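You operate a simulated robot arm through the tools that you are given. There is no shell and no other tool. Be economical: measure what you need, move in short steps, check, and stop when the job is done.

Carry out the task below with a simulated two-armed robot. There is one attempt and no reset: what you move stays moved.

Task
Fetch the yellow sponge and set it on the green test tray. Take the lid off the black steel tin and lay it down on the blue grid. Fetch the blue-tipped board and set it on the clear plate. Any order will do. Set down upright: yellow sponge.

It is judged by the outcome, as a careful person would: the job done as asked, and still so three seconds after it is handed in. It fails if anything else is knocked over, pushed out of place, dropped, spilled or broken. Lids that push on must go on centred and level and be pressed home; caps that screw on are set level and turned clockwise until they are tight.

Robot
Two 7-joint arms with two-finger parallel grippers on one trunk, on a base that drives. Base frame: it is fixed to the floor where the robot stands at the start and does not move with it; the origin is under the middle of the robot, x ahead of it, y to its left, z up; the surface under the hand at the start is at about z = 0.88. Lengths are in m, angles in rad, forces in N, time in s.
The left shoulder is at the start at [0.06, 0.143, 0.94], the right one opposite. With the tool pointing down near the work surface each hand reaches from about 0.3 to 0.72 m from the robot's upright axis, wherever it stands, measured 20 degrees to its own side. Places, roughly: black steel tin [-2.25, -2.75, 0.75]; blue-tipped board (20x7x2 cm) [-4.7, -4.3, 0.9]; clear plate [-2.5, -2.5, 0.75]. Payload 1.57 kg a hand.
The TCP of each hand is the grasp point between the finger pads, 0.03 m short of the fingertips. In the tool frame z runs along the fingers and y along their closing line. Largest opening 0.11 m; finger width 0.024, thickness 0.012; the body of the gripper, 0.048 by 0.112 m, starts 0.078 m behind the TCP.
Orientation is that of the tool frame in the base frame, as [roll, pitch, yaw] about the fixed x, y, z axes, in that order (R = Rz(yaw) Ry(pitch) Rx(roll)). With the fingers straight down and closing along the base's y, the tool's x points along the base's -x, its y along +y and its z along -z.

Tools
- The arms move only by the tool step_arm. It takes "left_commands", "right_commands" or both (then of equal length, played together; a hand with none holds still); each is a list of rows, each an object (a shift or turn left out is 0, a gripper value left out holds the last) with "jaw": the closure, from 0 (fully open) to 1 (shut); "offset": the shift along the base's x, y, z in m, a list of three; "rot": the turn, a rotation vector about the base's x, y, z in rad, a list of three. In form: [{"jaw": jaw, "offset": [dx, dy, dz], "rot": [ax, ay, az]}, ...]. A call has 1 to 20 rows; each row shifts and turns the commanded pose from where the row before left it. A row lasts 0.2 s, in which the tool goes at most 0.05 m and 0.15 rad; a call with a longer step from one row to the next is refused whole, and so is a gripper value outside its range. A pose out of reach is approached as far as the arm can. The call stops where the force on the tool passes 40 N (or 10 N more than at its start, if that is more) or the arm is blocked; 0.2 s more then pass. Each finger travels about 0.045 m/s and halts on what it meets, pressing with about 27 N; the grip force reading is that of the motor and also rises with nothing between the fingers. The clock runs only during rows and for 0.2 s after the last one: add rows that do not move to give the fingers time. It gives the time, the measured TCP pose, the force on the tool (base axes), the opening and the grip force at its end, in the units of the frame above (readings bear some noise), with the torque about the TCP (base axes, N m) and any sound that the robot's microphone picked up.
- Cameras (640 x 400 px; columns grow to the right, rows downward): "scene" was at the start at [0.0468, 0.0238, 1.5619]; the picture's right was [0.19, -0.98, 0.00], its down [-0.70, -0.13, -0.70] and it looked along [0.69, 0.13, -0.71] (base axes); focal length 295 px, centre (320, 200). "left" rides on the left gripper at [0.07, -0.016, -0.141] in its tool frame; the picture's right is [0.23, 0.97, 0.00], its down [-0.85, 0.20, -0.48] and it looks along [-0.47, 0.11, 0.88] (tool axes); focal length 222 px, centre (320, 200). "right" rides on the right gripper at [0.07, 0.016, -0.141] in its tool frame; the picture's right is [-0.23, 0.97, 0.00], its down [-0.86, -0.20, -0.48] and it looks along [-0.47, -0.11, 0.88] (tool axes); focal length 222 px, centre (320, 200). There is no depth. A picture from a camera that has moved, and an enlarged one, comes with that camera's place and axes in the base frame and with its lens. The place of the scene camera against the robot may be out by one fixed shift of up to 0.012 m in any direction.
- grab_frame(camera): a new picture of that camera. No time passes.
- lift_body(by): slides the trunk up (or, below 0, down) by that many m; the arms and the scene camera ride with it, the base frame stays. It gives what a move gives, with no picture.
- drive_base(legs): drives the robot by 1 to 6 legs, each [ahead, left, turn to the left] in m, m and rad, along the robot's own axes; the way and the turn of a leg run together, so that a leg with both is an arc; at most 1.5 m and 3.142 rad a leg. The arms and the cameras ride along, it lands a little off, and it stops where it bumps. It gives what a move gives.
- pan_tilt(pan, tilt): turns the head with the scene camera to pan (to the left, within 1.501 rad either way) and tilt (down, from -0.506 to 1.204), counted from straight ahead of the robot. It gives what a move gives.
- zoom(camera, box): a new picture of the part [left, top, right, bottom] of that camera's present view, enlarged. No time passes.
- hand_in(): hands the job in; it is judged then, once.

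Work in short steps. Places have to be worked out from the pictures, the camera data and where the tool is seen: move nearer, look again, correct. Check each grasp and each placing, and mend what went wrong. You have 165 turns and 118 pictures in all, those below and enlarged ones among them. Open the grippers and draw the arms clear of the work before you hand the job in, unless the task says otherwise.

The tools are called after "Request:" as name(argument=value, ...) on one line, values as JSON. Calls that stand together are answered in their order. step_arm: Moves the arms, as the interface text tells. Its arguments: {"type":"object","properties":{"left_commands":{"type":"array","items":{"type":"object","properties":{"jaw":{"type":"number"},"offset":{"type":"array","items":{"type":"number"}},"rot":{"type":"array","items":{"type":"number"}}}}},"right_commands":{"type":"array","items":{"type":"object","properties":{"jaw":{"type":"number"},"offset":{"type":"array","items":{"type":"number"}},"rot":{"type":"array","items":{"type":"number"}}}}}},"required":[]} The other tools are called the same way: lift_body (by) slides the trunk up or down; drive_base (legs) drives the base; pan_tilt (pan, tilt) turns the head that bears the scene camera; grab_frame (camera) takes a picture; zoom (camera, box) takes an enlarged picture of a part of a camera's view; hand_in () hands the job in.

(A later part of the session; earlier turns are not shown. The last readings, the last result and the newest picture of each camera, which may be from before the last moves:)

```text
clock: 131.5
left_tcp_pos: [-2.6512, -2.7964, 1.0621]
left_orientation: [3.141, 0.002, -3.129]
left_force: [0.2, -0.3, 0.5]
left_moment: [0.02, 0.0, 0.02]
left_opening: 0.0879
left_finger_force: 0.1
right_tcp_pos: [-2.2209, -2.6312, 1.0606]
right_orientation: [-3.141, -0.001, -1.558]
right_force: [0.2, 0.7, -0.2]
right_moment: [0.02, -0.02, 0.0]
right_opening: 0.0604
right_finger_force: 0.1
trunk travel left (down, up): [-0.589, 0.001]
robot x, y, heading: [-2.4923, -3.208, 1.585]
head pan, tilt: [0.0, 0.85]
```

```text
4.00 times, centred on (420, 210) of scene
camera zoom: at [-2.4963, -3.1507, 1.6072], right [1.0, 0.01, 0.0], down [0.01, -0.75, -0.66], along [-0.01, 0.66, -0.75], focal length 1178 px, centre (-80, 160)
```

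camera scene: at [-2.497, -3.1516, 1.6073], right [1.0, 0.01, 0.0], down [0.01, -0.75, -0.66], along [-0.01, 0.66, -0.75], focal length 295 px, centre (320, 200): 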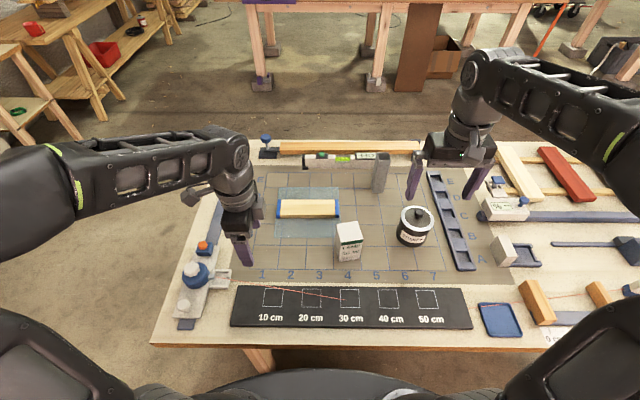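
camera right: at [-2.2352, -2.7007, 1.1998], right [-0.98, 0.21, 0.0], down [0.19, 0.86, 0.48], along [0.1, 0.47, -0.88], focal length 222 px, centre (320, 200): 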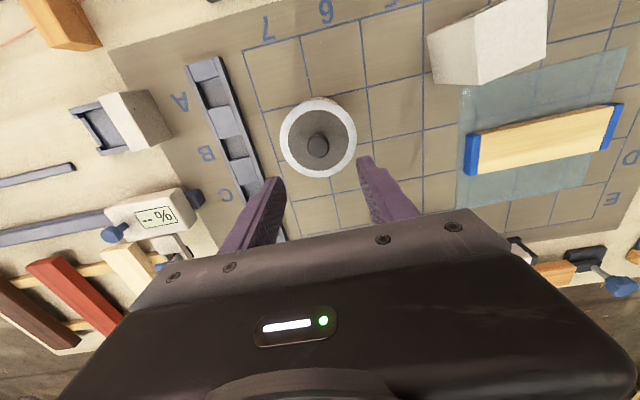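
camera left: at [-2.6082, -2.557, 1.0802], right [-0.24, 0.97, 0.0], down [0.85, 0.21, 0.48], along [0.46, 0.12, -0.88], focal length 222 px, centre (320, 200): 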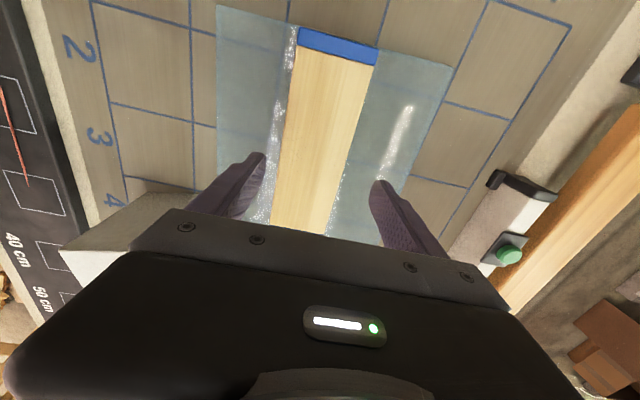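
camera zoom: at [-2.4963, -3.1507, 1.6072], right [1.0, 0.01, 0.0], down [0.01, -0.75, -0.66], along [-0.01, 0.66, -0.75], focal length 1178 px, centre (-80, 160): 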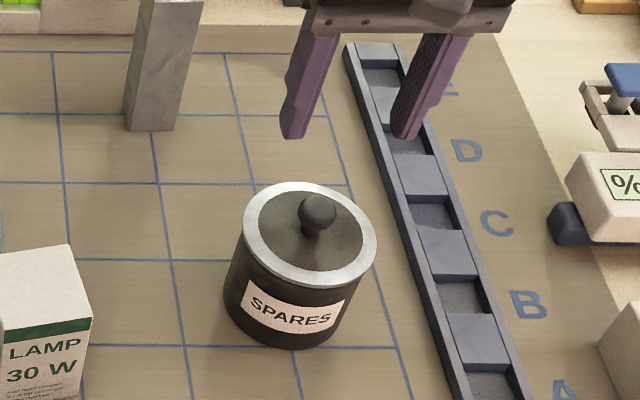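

Two hand views agree: knob at (-2.220,-2.638), centre z≈0.955. I descend so the tips surround the knob and close.

Request:
step_arm(right_commands=[{"offset": [0.001, -0.007, -0.03]}, {"offset": [0, 0, -0.03]}, {"offset": [0, 0, -0.02]}, {"offset": [0, 0, -0.008]}, {}])

Request:
zoom(camera="scene", box=[340, 160, 500, 260])

Request:
zoom(camera="right", box=[220, 80, 420, 230])

```text
clock: 132.7
left_tcp_pos: [-2.65, -2.7952, 1.0611]
left_orientation: [3.141, 0.001, -3.129]
left_force: [-0.8, 0.5, -0.6]
left_moment: [0.01, 0.03, 0.01]
left_opening: 0.0879
left_finger_force: 0.1
right_tcp_pos: [-2.2192, -2.6375, 0.9718]
right_orientation: [3.142, -0.003, -1.558]
right_force: [0.3, 0.6, 0.1]
right_moment: [0.02, 0.01, 0.03]
right_opening: 0.0607
right_finger_force: 0.0
trunk travel left (down, up): [-0.589, 0.001]
robot x, y, heading: [-2.4912, -3.2012, 1.581]
head pan, tilt: [0.0, 0.85]
```

```text
4.00 times, centred on (420, 210) of scene
camera zoom: at [-2.4963, -3.1503, 1.6072], right [1.0, 0.01, 0.0], down [0.01, -0.75, -0.66], along [-0.01, 0.66, -0.75], focal length 1178 px, centre (-80, 160)
```

zoom: 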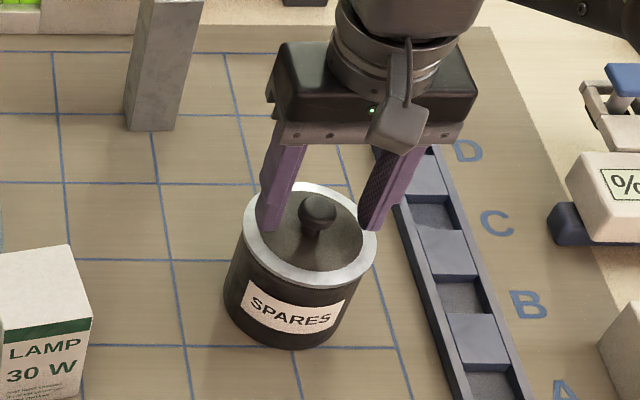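

```text
2.67 times, centred on (320, 155) of right
camera zoom: at [-2.2337, -2.7072, 1.1117], right [-0.98, 0.21, 0.0], down [0.19, 0.86, 0.48], along [0.1, 0.47, -0.88], focal length 592 px, centre (320, 320)
```

zoom: 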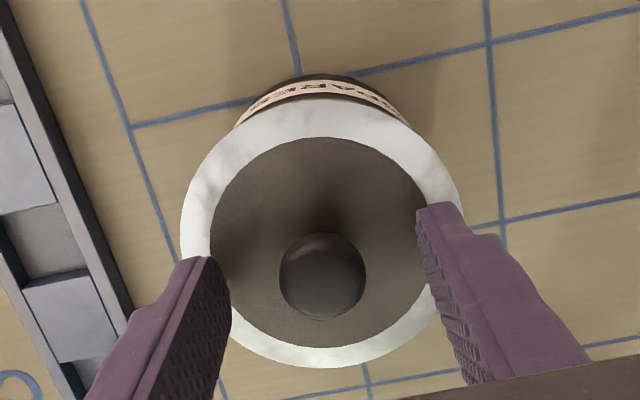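

Knob lies between the fingers. I close.

Request:
step_arm(right_commands=[{"jaw": 0.7}, {"jaw": 1.0}, {}, {}, {}])

Request:
zoom(camera="right", box=[220, 80, 420, 230])

```text
clock: 133.9
left_tcp_pos: [-2.6496, -2.7959, 1.0624]
left_orientation: [3.139, 0.0, -3.13]
left_force: [1.1, -0.1, -0.7]
left_moment: [-0.03, 0.0, 0.02]
left_opening: 0.0879
left_finger_force: 0.0
right_tcp_pos: [-2.2198, -2.6365, 0.9727]
right_orientation: [3.141, -0.001, -1.559]
right_force: [-0.6, 0.1, 0.3]
right_moment: [0.01, -0.02, -0.06]
right_opening: 0.0242
right_finger_force: 27.2
trunk travel left (down, up): [-0.589, 0.001]
robot x, y, heading: [-2.4931, -3.2089, 1.583]
head pan, tilt: [0.0, 0.85]
```

```text
2.67 times, centred on (320, 155) of right
camera zoom: at [-2.2339, -2.7071, 1.1119], right [-0.98, 0.21, 0.0], down [0.19, 0.86, 0.48], along [0.1, 0.47, -0.88], focal length 592 px, centre (320, 320)
```

zoom: 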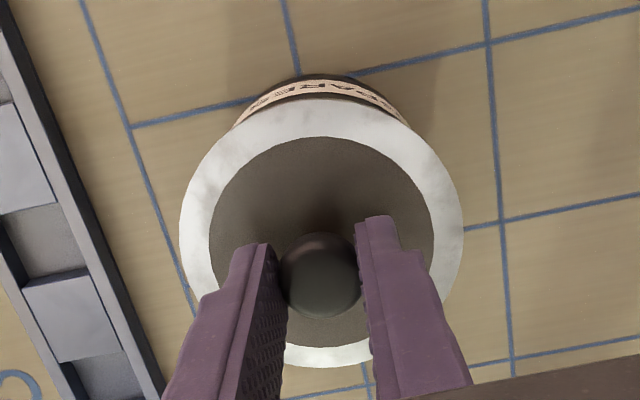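

Knob gripped (0.024). I lift slowly straight up.

Request:
step_arm(right_commands=[{"offset": [0, 0, 0.005]}, {"offset": [0, 0, 0.005]}, {"offset": [0, 0, 0.01]}, {"offset": [0, 0, 0.02]}, {}])

Request:
zoom(camera="scene", box=[320, 140, 520, 280])

```text
clock: 135.1
left_tcp_pos: [-2.6501, -2.7963, 1.0618]
left_orientation: [3.139, -0.001, -3.13]
left_force: [-0.2, 0.0, 0.2]
left_moment: [-0.02, -0.01, 0.01]
left_opening: 0.088
left_finger_force: 0.0
right_tcp_pos: [-2.2185, -2.6373, 1.0131]
right_orientation: [3.141, -0.001, -1.56]
right_force: [-0.2, 0.4, -1.7]
right_moment: [-0.03, -0.01, -0.01]
right_opening: 0.0241
right_finger_force: 27.0
trunk travel left (down, up): [-0.589, 0.001]
robot x, y, heading: [-2.4921, -3.2083, 1.58]
head pan, tilt: [0.0, 0.85]
```

```text
2.86 times, centred on (420, 210) of scene
camera zoom: at [-2.4962, -3.1499, 1.6072], right [1.0, 0.01, 0.0], down [0.01, -0.75, -0.66], along [-0.01, 0.66, -0.75], focal length 842 px, centre (34, 171)
```

zoom: 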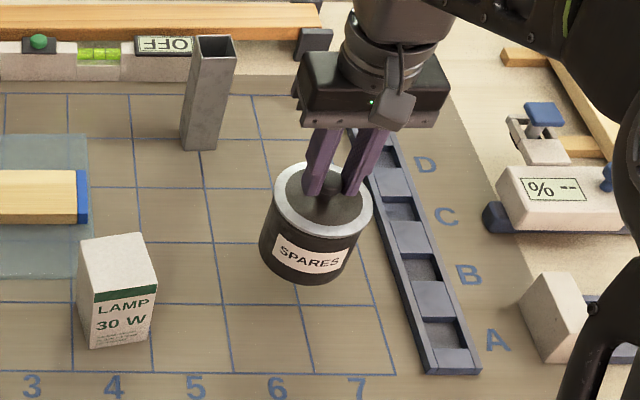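

The whole tin rises with the lid — the lid is a tight fit. I set it back down, and will hold the body with the left hand while pulling the lid.

Request:
step_arm(right_commands=[{"offset": [0, 0, -0.02]}, {"offset": [0, 0, -0.015]}, {"offset": [0, 0, -0.003]}, {"offset": [0, 0, -0.002]}, {}])

Request:
zoom(camera="scene", box=[340, 160, 500, 260])

```text
clock: 136.3
left_tcp_pos: [-2.6503, -2.7966, 1.0621]
left_orientation: [3.14, 0.001, -3.129]
left_force: [0.1, 0.2, 0.1]
left_moment: [0.0, -0.01, 0.0]
left_opening: 0.0879
left_finger_force: 0.1
right_tcp_pos: [-2.2187, -2.6367, 0.9723]
right_orientation: [3.141, -0.002, -1.559]
right_force: [-0.2, 0.3, -1.5]
right_moment: [-0.01, -0.02, -0.03]
right_opening: 0.0242
right_finger_force: 26.5
trunk travel left (down, up): [-0.589, 0.001]
robot x, y, heading: [-2.4942, -3.209, 1.586]
head pan, tilt: [0.0, 0.85]
```

```text
4.00 times, centred on (420, 210) of scene
camera zoom: at [-2.4963, -3.1502, 1.6072], right [1.0, 0.01, 0.0], down [0.01, -0.75, -0.66], along [-0.01, 0.66, -0.75], focal length 1178 px, centre (-80, 160)
```

zoom: 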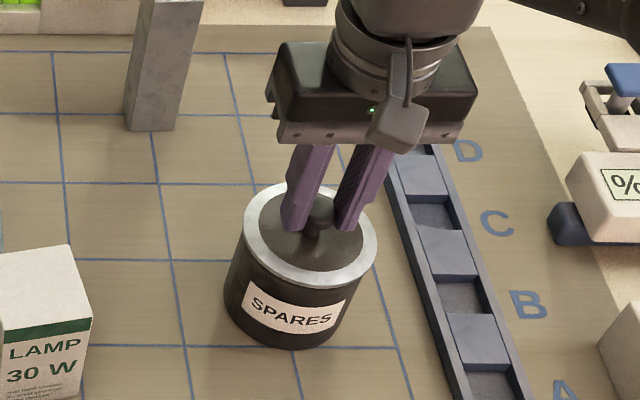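

Request:
step_arm(right_commands=[{"offset": [0, 0, -0.001]}, {}, {"jaw": 0.7}, {"jaw": 0.45}, {}, {"offset": [0, 0, 0.03]}, {"offset": [0, 0, 0.04]}, {"offset": [0, 0, 0.04]}, {"offset": [0, -0.03, 0.03]}, {"offset": [0, -0.04, 0]}, {}])

Request:
drive_base(legs=[[0, -0.17, 0]])

Request:
grab_frame(camera="scene")

Request:
grab_frame(camera="right")

```text
clock: 138.7
left_tcp_pos: [-2.6498, -2.7963, 1.0621]
left_orientation: [3.14, 0.001, -3.13]
left_force: [-0.7, 0.8, -0.9]
left_moment: [-0.01, 0.0, 0.0]
left_opening: 0.088
left_finger_force: 0.1
right_tcp_pos: [-2.2181, -2.7084, 1.1121]
right_orientation: [-3.141, -0.001, -1.559]
right_force: [0.9, -0.4, 0.1]
right_moment: [-0.05, 0.02, 0.02]
right_opening: 0.0604
right_finger_force: 0.1
trunk travel left (down, up): [-0.589, 0.001]
robot x, y, heading: [-2.4903, -3.2044, 1.584]
head pan, tilt: [0.0, 0.85]
```

```text
clock: 140.2
left_tcp_pos: [-2.4778, -2.7936, 1.0614]
left_orientation: [3.139, -0.002, -3.128]
left_force: [0.0, 0.2, 0.1]
left_moment: [0.01, 0.03, 0.02]
left_opening: 0.0881
left_finger_force: 0.0
right_tcp_pos: [-2.0465, -2.7051, 1.1121]
right_orientation: [3.141, -0.002, -1.558]
right_force: [0.5, -0.1, -0.4]
right_moment: [0.0, 0.07, -0.03]
right_opening: 0.0608
right_finger_force: 0.1
trunk travel left (down, up): [-0.589, 0.001]
robot x, y, heading: [-2.3202, -3.2032, 1.584]
head pan, tilt: [0.0, 0.85]
```

```text
51 pictures are left
camera scene: at [-2.3236, -3.1483, 1.6072], right [1.0, 0.01, 0.0], down [0.01, -0.75, -0.66], along [-0.01, 0.66, -0.75], focal length 295 px, centre (320, 200)
```

scene: 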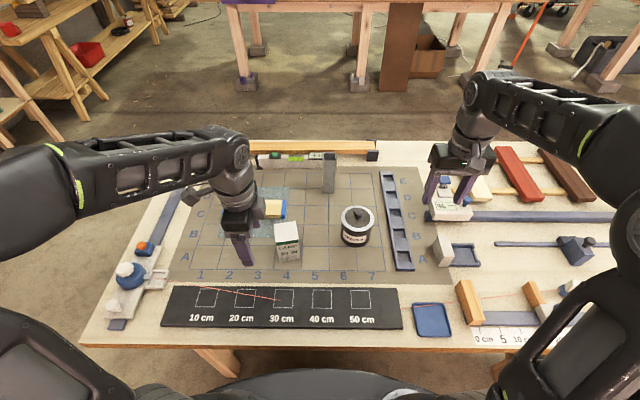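

```text
50 pictures are left
camera right: at [-2.0609, -2.7756, 1.2512], right [-0.98, 0.22, 0.0], down [0.19, 0.86, 0.48], along [0.1, 0.47, -0.88], focal length 222 px, centre (320, 200)
```

right: 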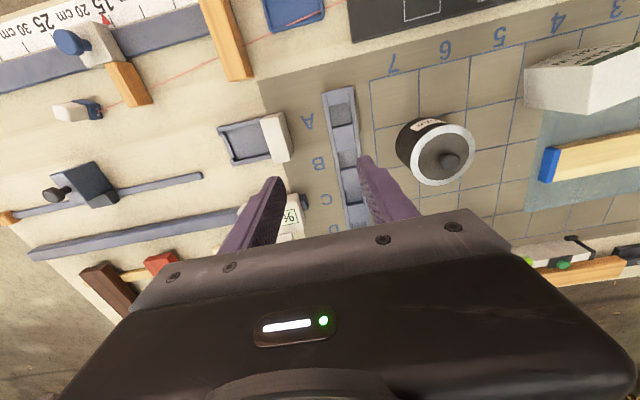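

I turn the left hand so it can grasp the tin body from my side at a 45° tilt: first raise, yaw +90°.

Request:
step_arm(left_commands=[{"offset": [0, -0.02, 0.04]}, {"offset": [0, -0.02, 0.04], "rot": [0, 0, 0.14]}, {"rot": [0, 0, 0.145]}, {"rot": [0, 0, 0.145]}, {"rot": [0, 0, 0.145]}, {"rot": [0, 0, 0.145]}, {"rot": [0, 0, 0.145]}, {"rot": [0, 0, 0.145]}, {"rot": [0, 0, 0.145]}, {"rot": [0, 0, 0.145]}, {"rot": [0, 0, 0.145]}, {"rot": [0, 0, 0.126], "jaw": 0}, {}], right_commands=[{"offset": [0.02, 0, 0]}, {"offset": [0.02, 0, 0]}, {"offset": [0.02, 0, 0]}, {}, {}, {}, {}, {}, {}, {}, {}, {}, {}])

```text
clock: 143.0
left_tcp_pos: [-2.4798, -2.8342, 1.142]
left_orientation: [3.141, -0.001, -1.556]
left_force: [-0.8, 0.4, 0.1]
left_moment: [0.03, -0.01, -0.01]
left_opening: 0.1099
left_finger_force: 0.1
right_tcp_pos: [-1.9865, -2.7055, 1.1119]
right_orientation: [3.141, -0.001, -1.558]
right_force: [0.1, -0.8, 0.2]
right_moment: [-0.01, 0.0, 0.01]
right_opening: 0.0604
right_finger_force: 0.1
trunk travel left (down, up): [-0.589, 0.001]
robot x, y, heading: [-2.3225, -3.2062, 1.58]
head pan, tilt: [0.0, 0.85]
```

Now tilt 45° about +x while moving to x≈-2.22, y≈-2.78.

Request:
step_arm(left_commands=[{"offset": [0.04, 0, 0], "rot": [0.12, 0, 0]}, {"offset": [0.045, 0.01, 0], "rot": [0.12, 0, 0]}, {"offset": [0.045, 0.01, 0], "rot": [0.12, 0, 0]}, {"offset": [0.045, 0.01, 0], "rot": [0.12, 0, 0]}, {"offset": [0.045, 0.01, -0.01], "rot": [0.12, 0, 0]}, {"offset": [0.04, 0.01, -0.02], "rot": [0.12, 0, 0]}, {"offset": [0, 0, -0.03], "rot": [0.065, 0, 0]}, {}])

Request:
grab_frame(camera="left")

Request:
grab_frame(camera="scene")

```text
clock: 144.8
left_tcp_pos: [-2.2166, -2.7837, 1.0817]
left_orientation: [-3.133, 0.784, -1.553]
left_force: [-0.6, 0.1, 0.1]
left_moment: [-0.03, 0.01, 0.02]
left_opening: 0.11
left_finger_force: 0.2
right_tcp_pos: [-1.9878, -2.705, 1.1121]
right_orientation: [-3.141, -0.001, -1.56]
right_force: [0.9, -0.3, 0.0]
right_moment: [0.0, 0.01, -0.03]
right_opening: 0.0607
right_finger_force: 0.0
trunk travel left (down, up): [-0.589, 0.001]
robot x, y, heading: [-2.318, -3.2025, 1.583]
head pan, tilt: [0.0, 0.85]
```

```text
49 pictures are left
camera left: at [-2.199, -2.9316, 1.1326], right [-0.97, -0.17, -0.17], down [-0.21, 0.26, 0.94], along [-0.12, 0.95, -0.29], focal length 222 px, centre (320, 200)
```

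left: 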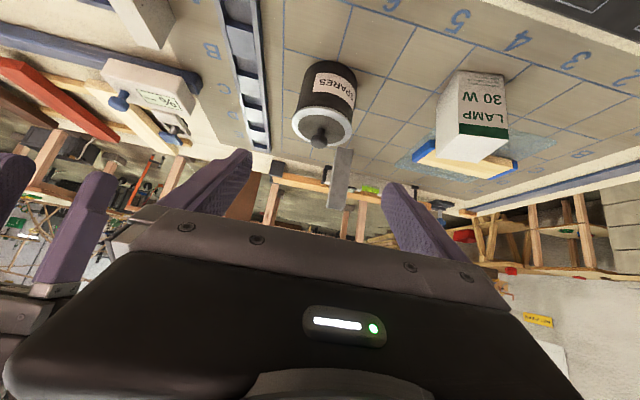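

```text
48 pictures are left
camera scene: at [-2.3249, -3.1482, 1.6072], right [1.0, 0.01, 0.0], down [0.01, -0.75, -0.66], along [-0.01, 0.66, -0.75], focal length 295 px, centre (320, 200)
```

scene: 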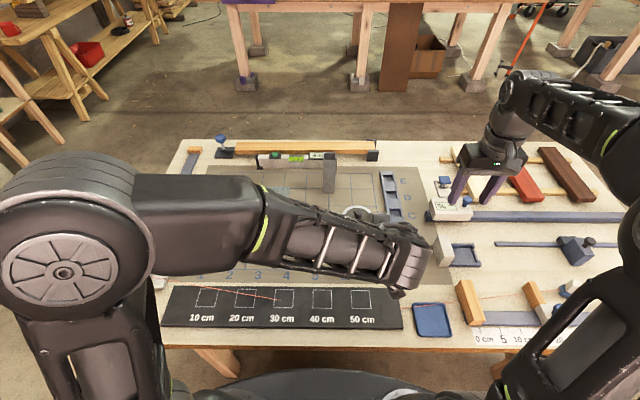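

Tin is centred between the fingers (x≈-2.222). I approach to 5 cm short and look.

Request:
step_arm(left_commands=[{"offset": [-0.004, 0, -0.045]}, {"offset": [0, 0.03, -0.03]}, {"offset": [0, 0.03, -0.03]}, {"offset": [0, 0.03, -0.03]}, {}])

Request:
grab_frame(camera="left")

Request:
grab_frame(camera="right")

Request:
grab_frame(camera="scene")

```text
clock: 146.0
left_tcp_pos: [-2.2233, -2.6953, 0.9463]
left_orientation: [-3.133, 0.787, -1.549]
left_force: [1.1, 0.5, -0.5]
left_moment: [0.01, 0.02, 0.01]
left_opening: 0.1098
left_finger_force: 0.1
right_tcp_pos: [-1.9877, -2.7061, 1.1111]
right_orientation: [-3.142, 0.0, -1.559]
right_force: [0.0, -0.1, 1.0]
right_moment: [0.04, -0.01, -0.01]
right_opening: 0.0605
right_finger_force: 0.2
trunk travel left (down, up): [-0.589, 0.001]
robot x, y, heading: [-2.3206, -3.2046, 1.584]
head pan, tilt: [0.0, 0.85]
```

```text
47 pictures are left
camera left: at [-2.2046, -2.8427, 0.9967], right [-0.97, -0.17, -0.17], down [-0.21, 0.26, 0.94], along [-0.12, 0.95, -0.29], focal length 222 px, centre (320, 200)
```

left: 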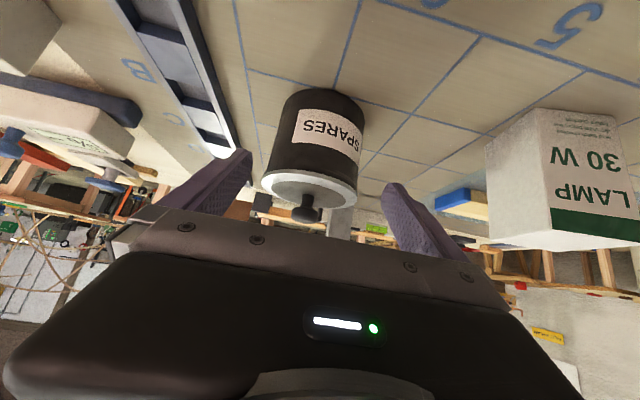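

```text
46 pictures are left
camera right: at [-2.0027, -2.776, 1.2517], right [-0.98, 0.22, 0.0], down [0.19, 0.86, 0.48], along [0.1, 0.47, -0.88], focal length 222 px, centre (320, 200)
```

right: 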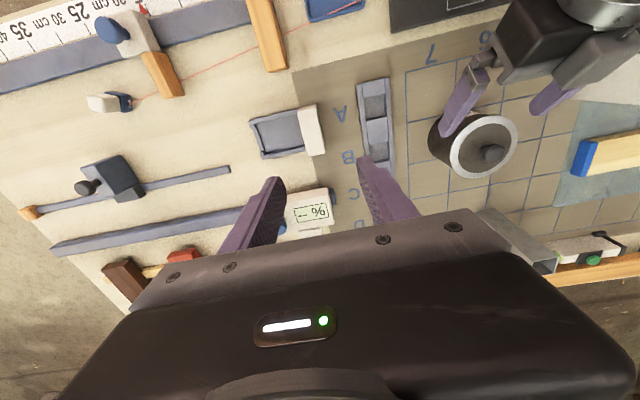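

```text
45 pictures are left
camera scene: at [-2.3252, -3.149, 1.6073], right [1.0, 0.01, 0.0], down [0.01, -0.75, -0.66], along [-0.01, 0.66, -0.75], focal length 295 px, centre (320, 200)
```

scene: 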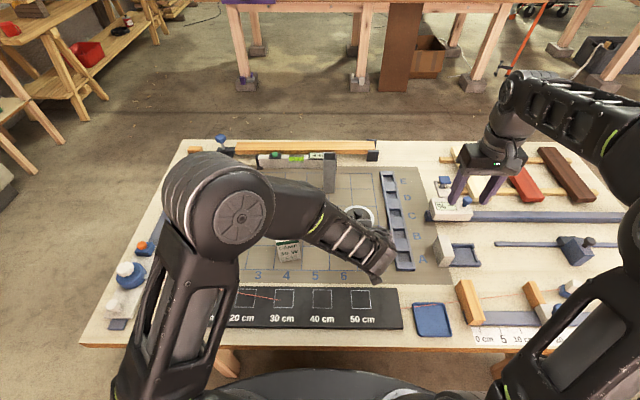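

All clear: lamp box and post have margin. I go the last 5.7 cm along the tool axis.

Request:
step_arm(left_commands=[{"offset": [0.001, 0.02, -0.02]}, {"offset": [0.001, 0.02, -0.02]}, {"offset": [0, 0.017, -0.015]}, {}])

Request:
grab_frame(camera="left")

Request:
zoom(camera="right", box=[400, 0, 640, 200])

```text
clock: 147.0
left_tcp_pos: [-2.2209, -2.6362, 0.892]
left_orientation: [-3.131, 0.784, -1.554]
left_force: [0.0, -0.7, 0.3]
left_moment: [-0.01, 0.01, 0.0]
left_opening: 0.1098
left_finger_force: 0.0
right_tcp_pos: [-1.9887, -2.7062, 1.1119]
right_orientation: [3.141, 0.0, -1.559]
right_force: [0.1, -0.2, -0.4]
right_moment: [0.02, -0.01, 0.01]
right_opening: 0.0605
right_finger_force: 0.1
trunk travel left (down, up): [-0.589, 0.001]
robot x, y, heading: [-2.3205, -3.2066, 1.587]
head pan, tilt: [0.0, 0.85]
```

```text
44 pictures are left
camera left: at [-2.2021, -2.7855, 0.9421], right [-0.97, -0.17, -0.17], down [-0.21, 0.26, 0.94], along [-0.12, 0.95, -0.29], focal length 222 px, centre (320, 200)
```

left: 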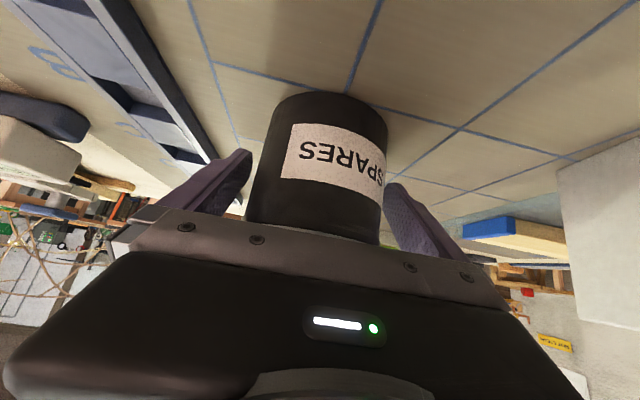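

```text
2.00 times, centred on (520, 100) of right
camera zoom: at [-2.0027, -2.7757, 1.2515], right [-0.98, 0.22, 0.0], down [0.19, 0.86, 0.48], along [0.1, 0.47, -0.88], focal length 444 px, centre (-80, 400)
```

zoom: 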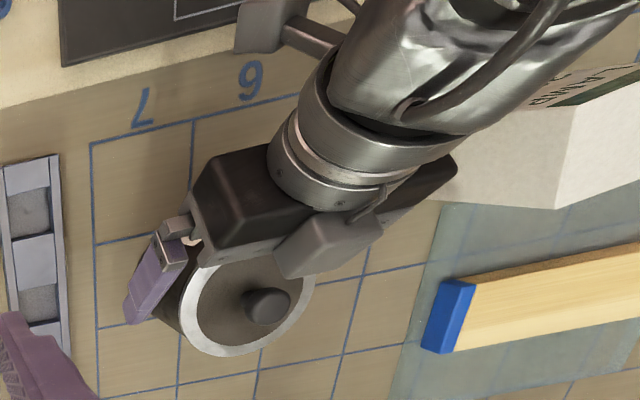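

Fingers straddle the tin body below the lid. I close the left gripper.

Request:
step_arm(left_commands=[{"jaw": 0.15}, {"jaw": 0.2}, {"jaw": 0.25}, {"jaw": 0.3}, {"jaw": 1.0}, {}, {}])

Request:
zoom(camera="right", box=[400, 0, 640, 200])

```text
clock: 148.6
left_tcp_pos: [-2.2208, -2.6376, 0.8924]
left_orientation: [-3.131, 0.785, -1.554]
left_force: [-0.2, -0.6, 0.1]
left_moment: [0.0, -0.03, -0.04]
left_opening: 0.089
left_finger_force: 26.6
right_tcp_pos: [-1.9889, -2.7055, 1.1124]
right_orientation: [3.141, -0.001, -1.559]
right_force: [0.3, 0.3, 0.5]
right_moment: [0.03, 0.01, -0.03]
right_opening: 0.0604
right_finger_force: 0.1
trunk travel left (down, up): [-0.589, 0.001]
robot x, y, heading: [-2.3209, -3.2046, 1.583]
head pan, tilt: [0.0, 0.85]
```

```text
2.00 times, centred on (520, 100) of right
camera zoom: at [-2.0026, -2.7754, 1.2514], right [-0.98, 0.22, 0.0], down [0.19, 0.86, 0.48], along [0.1, 0.47, -0.88], focal length 444 px, centre (-80, 400)
```

zoom: 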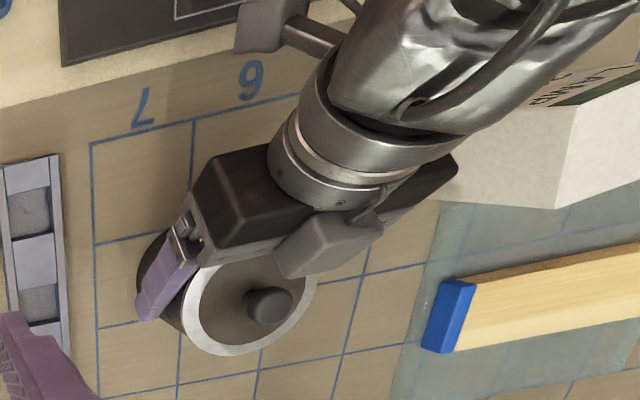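

Tin body held (0.089). Now the right hand goes to above the knob, tilted 0.4 rad away from the left wrist.

Request:
step_arm(right_commands=[{"offset": [0, 0.03, 0.03], "rot": [-0.1, 0, 0]}, {"offset": [0, 0.04, 0.02], "rot": [-0.1, 0, 0]}, {"offset": [-0.02, 0.035, 0], "rot": [-0.1, 0, 0]}, {"offset": [-0.045, 0, 0], "rot": [-0.1, 0, 0]}, {"offset": [-0.045, 0, 0]}, {"offset": [-0.045, 0, 0]}, {"offset": [-0.04, 0, 0]}, {"offset": [-0.036, 0, -0.02]}, {"offset": [0, 0, -0.04]}, {"offset": [0, 0, -0.02]}, {}])

Request:
grab_frame(camera="right")

Request:
zoom(camera="scene", box=[240, 130, 460, 280])

```text
clock: 151.0
left_tcp_pos: [-2.22, -2.6361, 0.8922]
left_orientation: [-3.131, 0.784, -1.554]
left_force: [0.3, 0.5, 0.0]
left_moment: [-0.02, 0.01, 0.04]
left_opening: 0.0896
left_finger_force: 26.9
right_tcp_pos: [-2.1474, -2.7008, 1.0391]
right_orientation: [-3.125, -0.089, -1.542]
right_force: [0.6, -0.4, -0.3]
right_moment: [-0.01, -0.04, -0.04]
right_opening: 0.0604
right_finger_force: 0.1
right hand out of reach, approached as far as the arm can: row 1, 2, 3, 4
trunk travel left (down, up): [-0.589, 0.001]
robot x, y, heading: [-2.3225, -3.2067, 1.582]
head pan, tilt: [0.0, 0.85]
```

```text
41 pictures are left
camera right: at [-2.164, -2.758, 1.1848], right [-0.98, 0.2, -0.04], down [0.17, 0.9, 0.4], along [0.11, 0.39, -0.91], focal length 222 px, centre (320, 200)
```

right: 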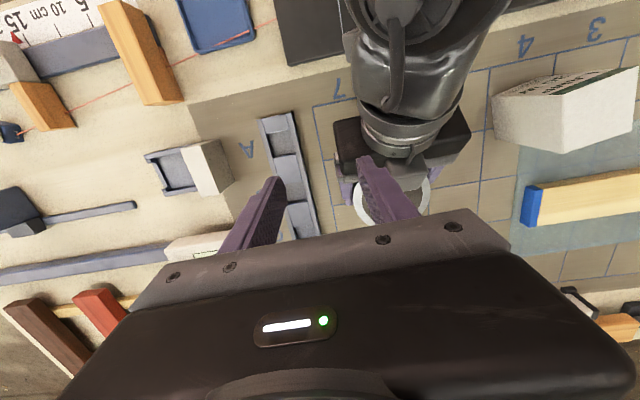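

```text
2.67 times, centred on (350, 205) of scene
camera zoom: at [-2.3251, -3.1482, 1.6072], right [1.0, 0.01, 0.0], down [0.01, -0.75, -0.66], along [-0.01, 0.66, -0.75], focal length 786 px, centre (240, 187)
```

zoom: 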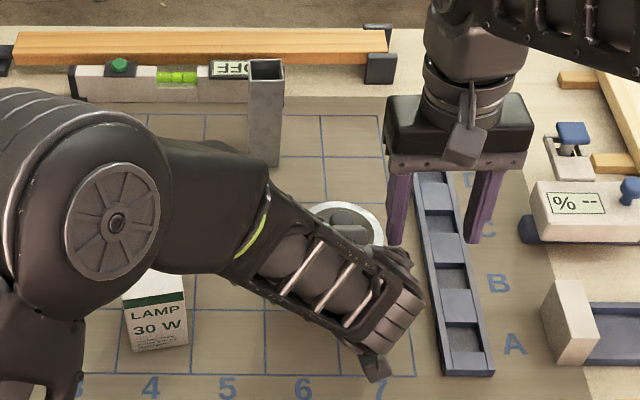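

The right arm hit its reach limit early; it is now at (-2.147,-2.70,1.04). The left wrist box is near z≤1.02, so I'll go up slightly, forward, then sideways, with a smaller total tilt of 0.25.

Request:
step_arm(right_commands=[{"offset": [0.01, 0, 0.025]}, {"offset": [0, 0.035, 0]}, {"offset": [0, 0.035, 0]}, {"offset": [-0.03, 0.002, 0], "rot": [-0.08, 0, 0]}, {"offset": [-0.03, 0, 0], "rot": [-0.08, 0, 0]}, {"offset": [-0.023, 0, 0]}, {}])

Request:
grab_frame(camera="right")

Request:
zoom(camera="scene", box=[240, 130, 460, 280])

```text
clock: 152.6
left_tcp_pos: [-2.2204, -2.6369, 0.8902]
left_orientation: [-3.13, 0.786, -1.555]
left_force: [0.2, -0.6, 1.0]
left_moment: [-0.03, 0.07, -0.01]
left_opening: 0.0893
left_finger_force: 27.6
right_tcp_pos: [-2.1559, -2.6453, 1.0657]
right_orientation: [-3.118, -0.146, -1.541]
right_force: [0.0, -0.5, 0.9]
right_moment: [-0.01, 0.01, -0.04]
right_opening: 0.0605
right_finger_force: 0.1
right hand out of reach, approached as far as the arm can: row 4, 5, 6
trunk travel left (down, up): [-0.589, 0.001]
robot x, y, heading: [-2.3193, -3.2057, 1.58]
head pan, tilt: [0.0, 0.85]
```

```text
39 pictures are left
camera right: at [-2.1724, -2.695, 1.2139], right [-0.98, 0.19, -0.05], down [0.16, 0.92, 0.35], along [0.12, 0.34, -0.93], focal length 222 px, centre (320, 200)
```

right: 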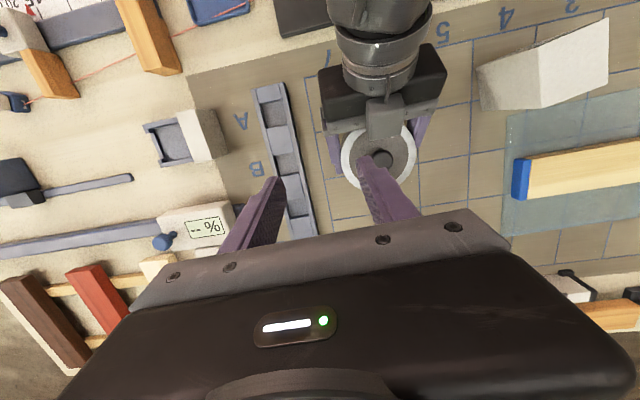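

```text
2.67 times, centred on (350, 205) of scene
camera zoom: at [-2.3254, -3.1483, 1.6072], right [1.0, 0.01, 0.0], down [0.01, -0.75, -0.66], along [-0.01, 0.66, -0.75], focal length 786 px, centre (240, 187)
```

zoom: 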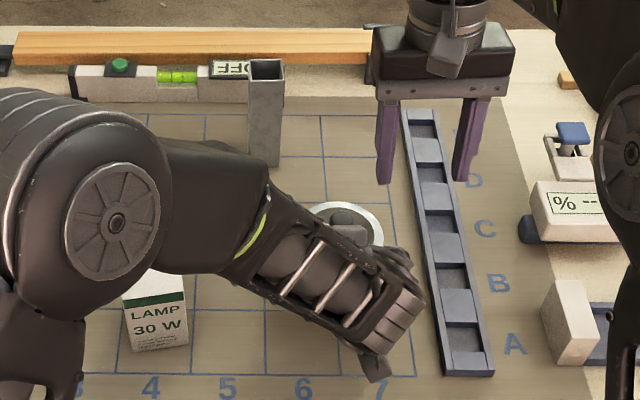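

The wrist sits far above the TCP, so reach is better lower. I lower to z≈1.006 beside the knob (tips still above knob and lid), then slide sideways over it.

Request:
step_arm(right_commands=[{"offset": [0, 0.004, -0.03]}, {"offset": [0, 0.005, -0.03]}, {"offset": [-0.022, 0, 0]}, {"offset": [-0.022, 0, 0]}, {"offset": [-0.02, 0, 0]}, {}])

Request:
grab_frame(camera="right")

```text
clock: 154.0
left_tcp_pos: [-2.221, -2.6379, 0.8909]
left_orientation: [-3.13, 0.784, -1.553]
left_force: [0.3, 0.1, -0.2]
left_moment: [0.0, 0.03, 0.03]
left_opening: 0.0895
left_finger_force: 26.9
right_tcp_pos: [-2.22, -2.6359, 1.0052]
right_orientation: [-3.125, -0.196, -1.545]
right_force: [-0.3, -0.7, 1.1]
right_moment: [0.0, 0.02, 0.02]
right_opening: 0.0604
right_finger_force: 0.1
trunk travel left (down, up): [-0.589, 0.001]
robot x, y, heading: [-2.3234, -3.2036, 1.586]
head pan, tilt: [0.0, 0.85]
```

```text
37 pictures are left
camera right: at [-2.2366, -2.6777, 1.1556], right [-0.98, 0.2, -0.06], down [0.17, 0.94, 0.31], along [0.11, 0.29, -0.95], focal length 222 px, centre (320, 200)
```

right: 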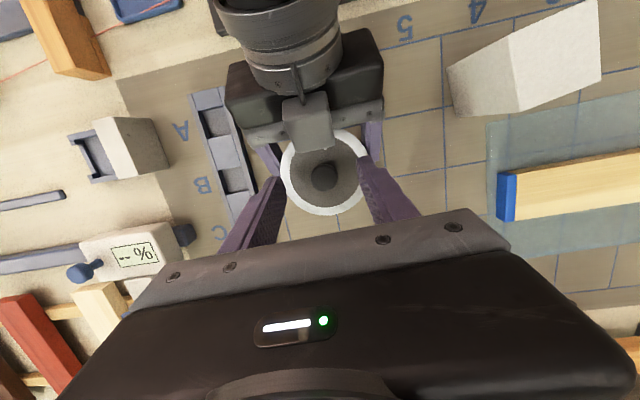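

Now centred over the knob. I descend 0.032 and close on it.

Request:
step_arm(right_commands=[{"offset": [0, 0, -0.012]}, {"offset": [0, 0.001, -0.01]}, {"offset": [0, 0, -0.01]}, {}, {"jaw": 0.7}, {"jaw": 1.0}, {}, {}, {}])

Request:
zoom(camera="right", box=[220, 80, 420, 230])

```text
clock: 156.0
left_tcp_pos: [-2.2211, -2.6375, 0.8923]
left_orientation: [-3.131, 0.784, -1.551]
left_force: [1.6, -0.6, 0.6]
left_moment: [0.0, 0.01, 0.0]
left_opening: 0.0894
left_finger_force: 26.8
right_tcp_pos: [-2.2198, -2.6357, 0.974]
right_orientation: [-3.126, -0.195, -1.545]
right_force: [0.4, 0.4, -0.5]
right_moment: [0.01, -0.02, 0.04]
right_opening: 0.0241
right_finger_force: 27.2
trunk travel left (down, up): [-0.589, 0.001]
robot x, y, heading: [-2.3207, -3.2059, 1.584]
head pan, tilt: [0.0, 0.85]
heard: snap
```

```text
2.67 times, centred on (320, 155) of right
camera zoom: at [-2.2362, -2.6767, 1.1234], right [-0.98, 0.2, -0.06], down [0.17, 0.94, 0.31], along [0.12, 0.29, -0.95], focal length 592 px, centre (320, 320)
```

zoom: 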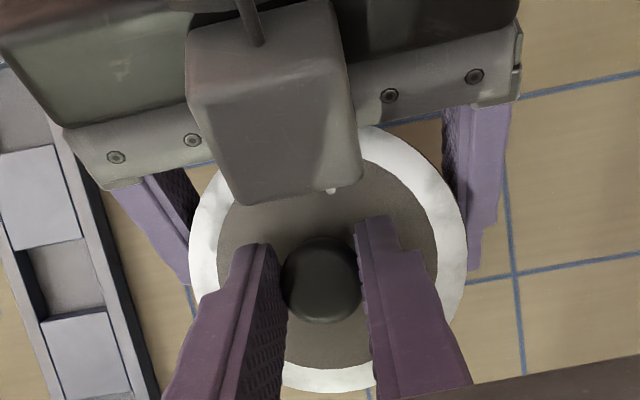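

A snap was heard; grips look right. I pull the lid up slowly while the left holds the body.

Request:
step_arm(right_commands=[{"offset": [0, 0, 0.002]}, {"offset": [0, 0, 0.002]}, {"offset": [0, 0, 0.002]}, {"offset": [0, 0, 0.003]}, {"offset": [0, 0, 0.004]}, {"offset": [0, 0, 0.005]}, {}], left_commands=[{}, {}, {}, {}, {}, {}, {}])

Request:
grab_frame(camera="left")

```text
clock: 157.6
left_tcp_pos: [-2.2197, -2.6374, 0.891]
left_orientation: [-3.131, 0.784, -1.556]
left_force: [-0.6, -0.4, 0.7]
left_moment: [-0.05, 0.07, -0.01]
left_opening: 0.0893
left_finger_force: 26.6
right_tcp_pos: [-2.2193, -2.6351, 0.9908]
right_orientation: [-3.125, -0.196, -1.545]
right_force: [0.1, 1.1, -0.4]
right_moment: [-0.03, 0.06, 0.02]
right_opening: 0.0242
right_finger_force: 27.0
trunk travel left (down, up): [-0.589, 0.001]
robot x, y, heading: [-2.3203, -3.2029, 1.581]
head pan, tilt: [0.0, 0.85]
```

```text
35 pictures are left
camera left: at [-2.2022, -2.7854, 0.9422], right [-0.97, -0.17, -0.17], down [-0.21, 0.26, 0.94], along [-0.12, 0.95, -0.29], focal length 222 px, centre (320, 200)
```

left: 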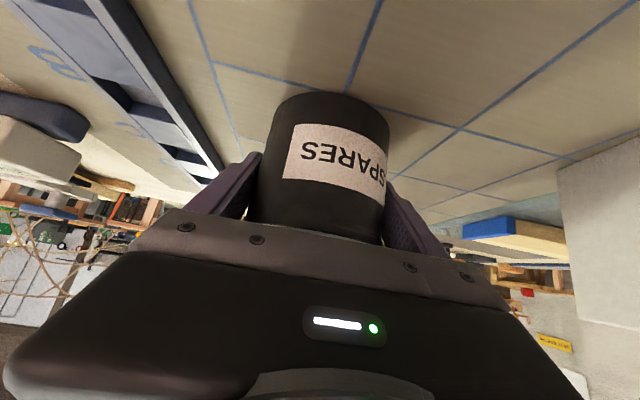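

The lid came free (17 mm up, little force). I open the left hand and back it out along its axis.

Request:
step_arm(left_commands=[{"jaw": 0.1}, {"jaw": 0.0}, {}, {}, {"offset": [0, -0.01, 0.01]}, {"offset": [0, -0.02, 0.02]}, {"offset": [0, -0.03, 0.03]}, {"offset": [0, -0.03, 0.03]}, {"offset": [0, -0.03, 0.03]}, {}])

Request:
grab_frame(camera="left")

Request:
grab_frame(camera="scene")

```text
clock: 159.8
left_tcp_pos: [-2.2202, -2.7573, 1.0117]
left_orientation: [-3.131, 0.783, -1.552]
left_force: [-0.1, 0.0, -0.4]
left_moment: [-0.02, 0.0, 0.0]
left_opening: 0.1104
left_finger_force: 0.1
right_tcp_pos: [-2.2186, -2.6342, 0.9914]
right_orientation: [-3.125, -0.196, -1.546]
right_force: [-0.6, 0.5, 0.9]
right_moment: [-0.01, -0.03, 0.03]
right_opening: 0.024
right_finger_force: 27.1
trunk travel left (down, up): [-0.589, 0.001]
robot x, y, heading: [-2.3179, -3.2056, 1.579]
head pan, tilt: [0.0, 0.85]
```

```text
34 pictures are left
camera left: at [-2.201, -2.905, 1.062], right [-0.97, -0.17, -0.17], down [-0.21, 0.27, 0.94], along [-0.12, 0.95, -0.29], focal length 222 px, centre (320, 200)
```

left: 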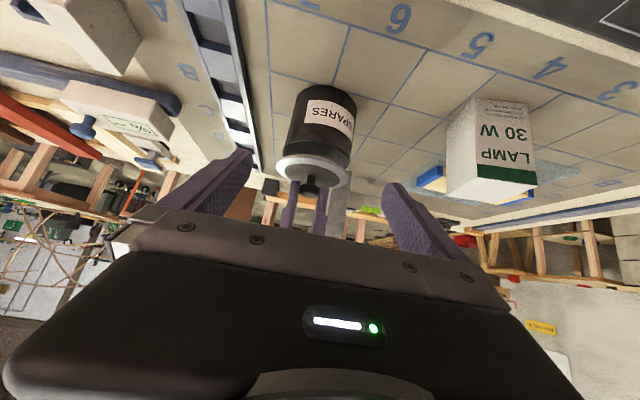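

```text
33 pictures are left
camera scene: at [-2.325, -3.1474, 1.6072], right [1.0, 0.01, 0.0], down [0.01, -0.75, -0.66], along [-0.01, 0.66, -0.75], focal length 295 px, centre (320, 200)
```

scene: 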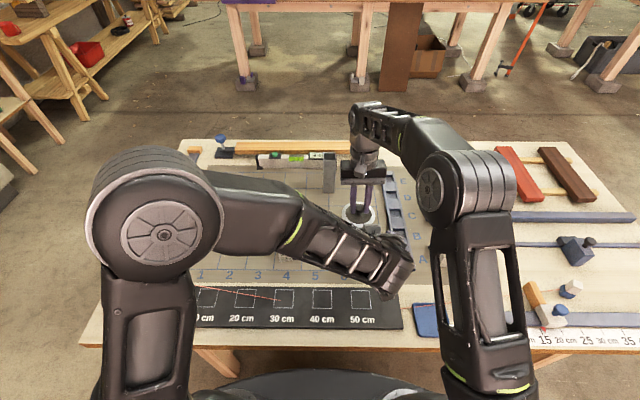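

Lid is clear of the tin. I withdraw the left hand up and to the left, untilting it.

Request:
step_arm(left_commands=[{"offset": [0, -0.02, 0.035]}, {"offset": [0, -0.02, 0.035]}, {"offset": [-0.03, -0.01, 0.02], "rot": [-0.1, 0, 0]}, {"offset": [-0.045, 0, 0], "rot": [-0.13, 0, 0]}, {"offset": [-0.045, 0, 0], "rot": [-0.13, 0, 0]}, {"offset": [-0.045, 0, 0], "rot": [-0.13, 0, 0]}, {"offset": [-0.045, 0, 0], "rot": [-0.13, 0, 0]}, {"offset": [-0.045, 0, 0], "rot": [-0.13, 0, 0]}, {"offset": [-0.045, 0, 0]}, {}])

Request:
grab_frame(camera="scene")

Request:
grab_frame(camera="right")

```text
clock: 162.0
left_tcp_pos: [-2.5205, -2.8079, 1.1027]
left_orientation: [3.139, 0.034, -1.558]
left_force: [0.4, -0.5, -0.4]
left_moment: [0.0, 0.03, 0.03]
left_opening: 0.1099
left_finger_force: 0.1
right_tcp_pos: [-2.2192, -2.6356, 0.9921]
right_orientation: [-3.126, -0.194, -1.546]
right_force: [0.6, -0.1, -2.2]
right_moment: [-0.03, 0.01, -0.01]
right_opening: 0.0242
right_finger_force: 27.0
trunk travel left (down, up): [-0.589, 0.001]
robot x, y, heading: [-2.3244, -3.2075, 1.58]
head pan, tilt: [0.0, 0.85]
```

```text
32 pictures are left
camera scene: at [-2.3247, -3.1476, 1.6072], right [1.0, 0.01, 0.0], down [0.01, -0.75, -0.66], along [-0.01, 0.66, -0.75], focal length 295 px, centre (320, 200)
```

scene: 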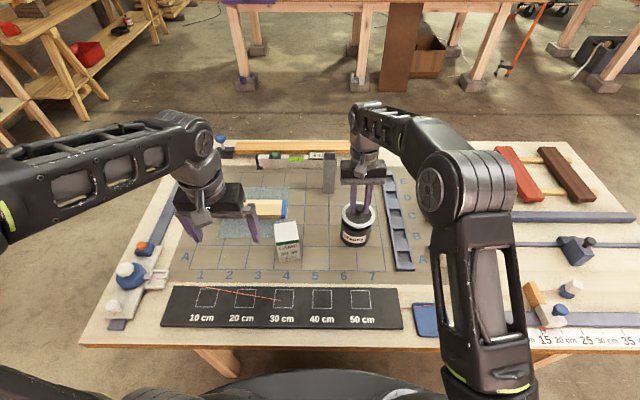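

```text
31 pictures are left
camera right: at [-2.2359, -2.6765, 1.1416], right [-0.98, 0.2, -0.06], down [0.17, 0.94, 0.31], along [0.11, 0.29, -0.95], focal length 222 px, centre (320, 200)
```

right: 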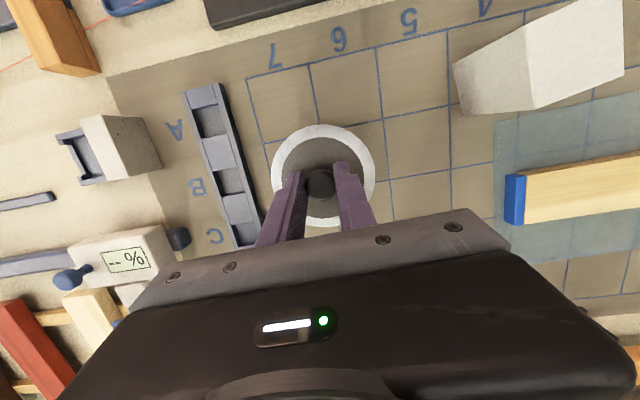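

I raise the lid 2 cm more, slide left past the tin, then lower and move to the free grid cells around (-2.35,-2.595).

Request:
step_arm(right_commands=[{"offset": [0, 0, 0.01]}, {"offset": [0, 0, 0.01]}, {"offset": [-0.035, 0, 0]}, {"offset": [-0.035, 0, 0]}, {"offset": [-0.03, 0, 0]}, {"offset": [-0.005, 0.005, -0.025]}, {"offset": [-0.005, 0.01, -0.025]}, {"offset": [-0.01, 0.015, -0.01]}, {"offset": [-0.01, 0.01, 0]}, {}])

Request:
grab_frame(camera="right")

Request:
zoom(camera="scene", box=[230, 130, 430, 280])

```text
clock: 163.7
left_tcp_pos: [-2.5217, -2.8085, 1.1022]
left_orientation: [3.139, 0.035, -1.555]
left_force: [0.2, 0.1, 0.6]
left_moment: [-0.03, 0.02, -0.03]
left_opening: 0.1103
left_finger_force: 0.0
right_tcp_pos: [-2.2707, -2.6153, 0.9688]
right_orientation: [-3.132, -0.191, -1.542]
right_force: [-1.0, -6.9, 21.0]
right_moment: [-0.86, -0.23, -0.08]
right_opening: 0.0241
right_finger_force: 27.1
right hand out of reach, approached as far as the arm can: row 4, 5
trunk travel left (down, up): [-0.589, 0.001]
robot x, y, heading: [-2.3229, -3.2096, 1.585]
head pan, tilt: [0.0, 0.85]
stopped in row 8 (right hand): the force on the tool passed its limit at 50 N (the readings are from after the stop); the commanded pose is now the measured one
```

```text
30 pictures are left
camera right: at [-2.2854, -2.6586, 1.1176], right [-0.98, 0.19, -0.05], down [0.17, 0.94, 0.31], along [0.11, 0.29, -0.95], focal length 222 px, centre (320, 200)
```

right: 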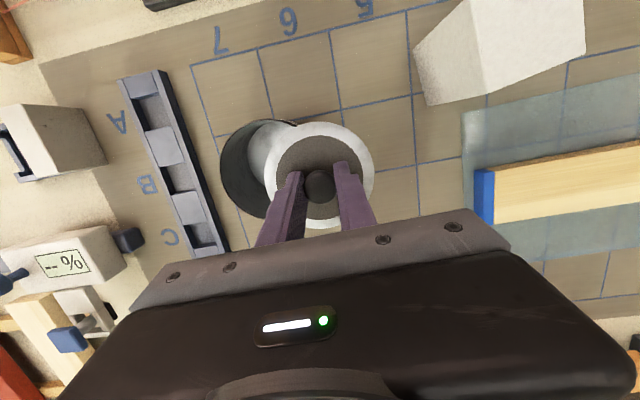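

```text
2.67 times, centred on (330, 205) of scene
camera zoom: at [-2.3255, -3.1498, 1.6075], right [1.0, 0.01, 0.0], down [0.01, -0.75, -0.66], along [-0.01, 0.66, -0.75], focal length 786 px, centre (293, 187)
```

zoom: 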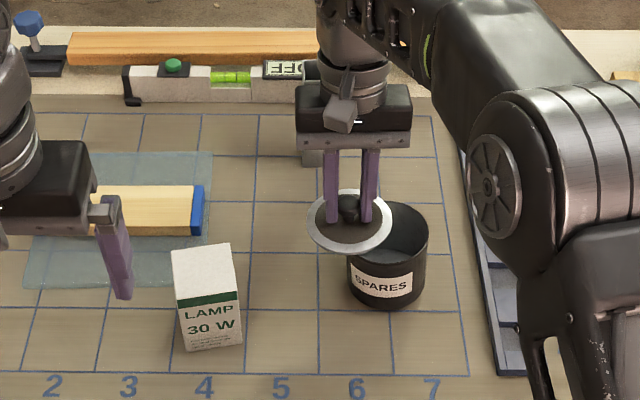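

The arm fell short sideways and the lid pressed on the tin's rim. I raise it at once.

Request:
step_arm(right_commands=[{"offset": [0, 0, 0.01]}, {"offset": [0, 0, 0.015]}, {"offset": [0, 0, 0.015]}, {}])

Request:
zoom(camera="scene", box=[230, 130, 430, 280])

```text
clock: 164.7
left_tcp_pos: [-2.5216, -2.8077, 1.1014]
left_orientation: [3.14, 0.035, -1.557]
left_force: [-0.1, 0.5, -0.8]
left_moment: [-0.01, 0.01, 0.02]
left_opening: 0.1102
left_finger_force: 0.0
right_tcp_pos: [-2.2683, -2.6156, 0.9825]
right_orientation: [-3.131, -0.19, -1.547]
right_force: [0.0, -0.2, -0.5]
right_moment: [0.01, 0.05, -0.04]
right_opening: 0.0241
right_finger_force: 26.7
right hand out of reach, approached as far as the arm can: row 2, 3
trunk travel left (down, up): [-0.589, 0.001]
robot x, y, heading: [-2.3231, -3.2056, 1.586]
head pan, tilt: [0.0, 0.85]
```

```text
2.67 times, centred on (330, 205) of scene
camera zoom: at [-2.3253, -3.1483, 1.6072], right [1.0, 0.01, 0.0], down [0.01, -0.75, -0.66], along [-0.01, 0.66, -0.75], focal length 786 px, centre (293, 187)
```

zoom: 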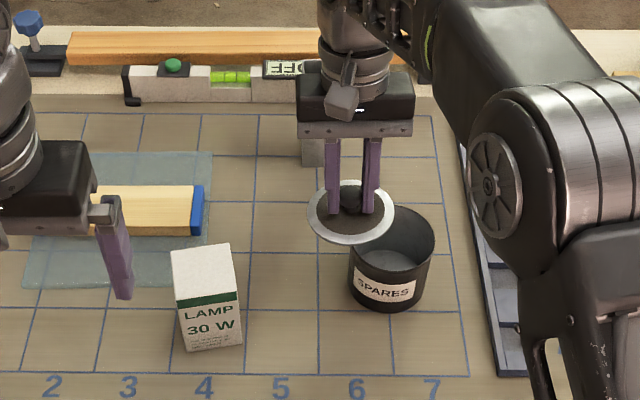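

Tin stands fine. I raise further while untilting (frees reach), then strafe the robot left 0.12 m to carry the lid clear.

Request:
step_arm(right_commands=[{"offset": [0, -0.003, 0.01], "rot": [0.06, 0, 0]}, {"offset": [0, -0.003, 0.012], "rot": [0.06, 0, 0]}, {"offset": [0, 0, 0.015], "rot": [0.06, 0, 0]}, {}])

Request:
drive_base(legs=[[0, 0.12, 0]])

Request:
zoom(camera="scene", box=[270, 120, 470, 270])

```text
clock: 165.7
left_tcp_pos: [-2.5215, -2.8069, 1.1004]
left_orientation: [3.141, 0.036, -1.556]
left_force: [-0.2, 0.4, -0.2]
left_moment: [0.0, -0.01, 0.0]
left_opening: 0.1099
left_finger_force: 0.1
right_tcp_pos: [-2.2698, -2.6211, 1.0213]
right_orientation: [-3.126, -0.01, -1.545]
right_force: [0.6, -0.5, -0.8]
right_moment: [0.02, 0.01, -0.02]
right_opening: 0.024
right_finger_force: 27.4
trunk travel left (down, up): [-0.589, 0.001]
robot x, y, heading: [-2.3197, -3.2066, 1.581]
head pan, tilt: [0.0, 0.85]
```

```text
clock: 166.9
left_tcp_pos: [-2.6412, -2.8094, 1.1013]
left_orientation: [3.141, 0.035, -1.558]
left_force: [-0.6, -0.7, 0.0]
left_moment: [-0.03, -0.07, 0.04]
left_opening: 0.11
left_finger_force: 0.1
right_tcp_pos: [-2.39, -2.6234, 1.0194]
right_orientation: [-3.123, -0.01, -1.545]
right_force: [0.9, -0.1, -0.8]
right_moment: [-0.03, -0.03, 0.0]
right_opening: 0.0241
right_finger_force: 27.5
trunk travel left (down, up): [-0.589, 0.001]
robot x, y, heading: [-2.4396, -3.2044, 1.581]
head pan, tilt: [0.0, 0.85]
```

```text
2.67 times, centred on (370, 195) of scene
camera zoom: at [-2.4468, -3.1496, 1.6072], right [1.0, 0.01, 0.0], down [0.01, -0.75, -0.66], along [-0.01, 0.66, -0.75], focal length 786 px, centre (187, 213)
```

zoom: 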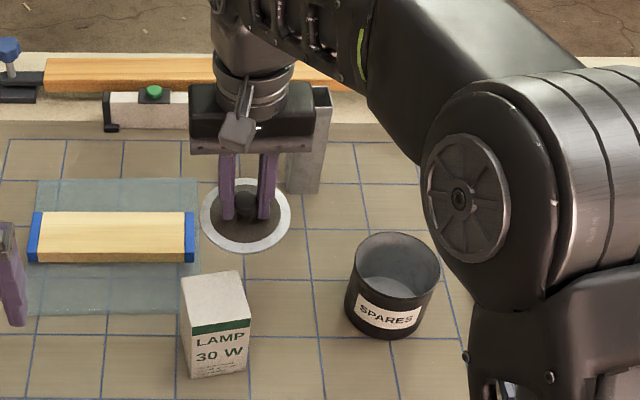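

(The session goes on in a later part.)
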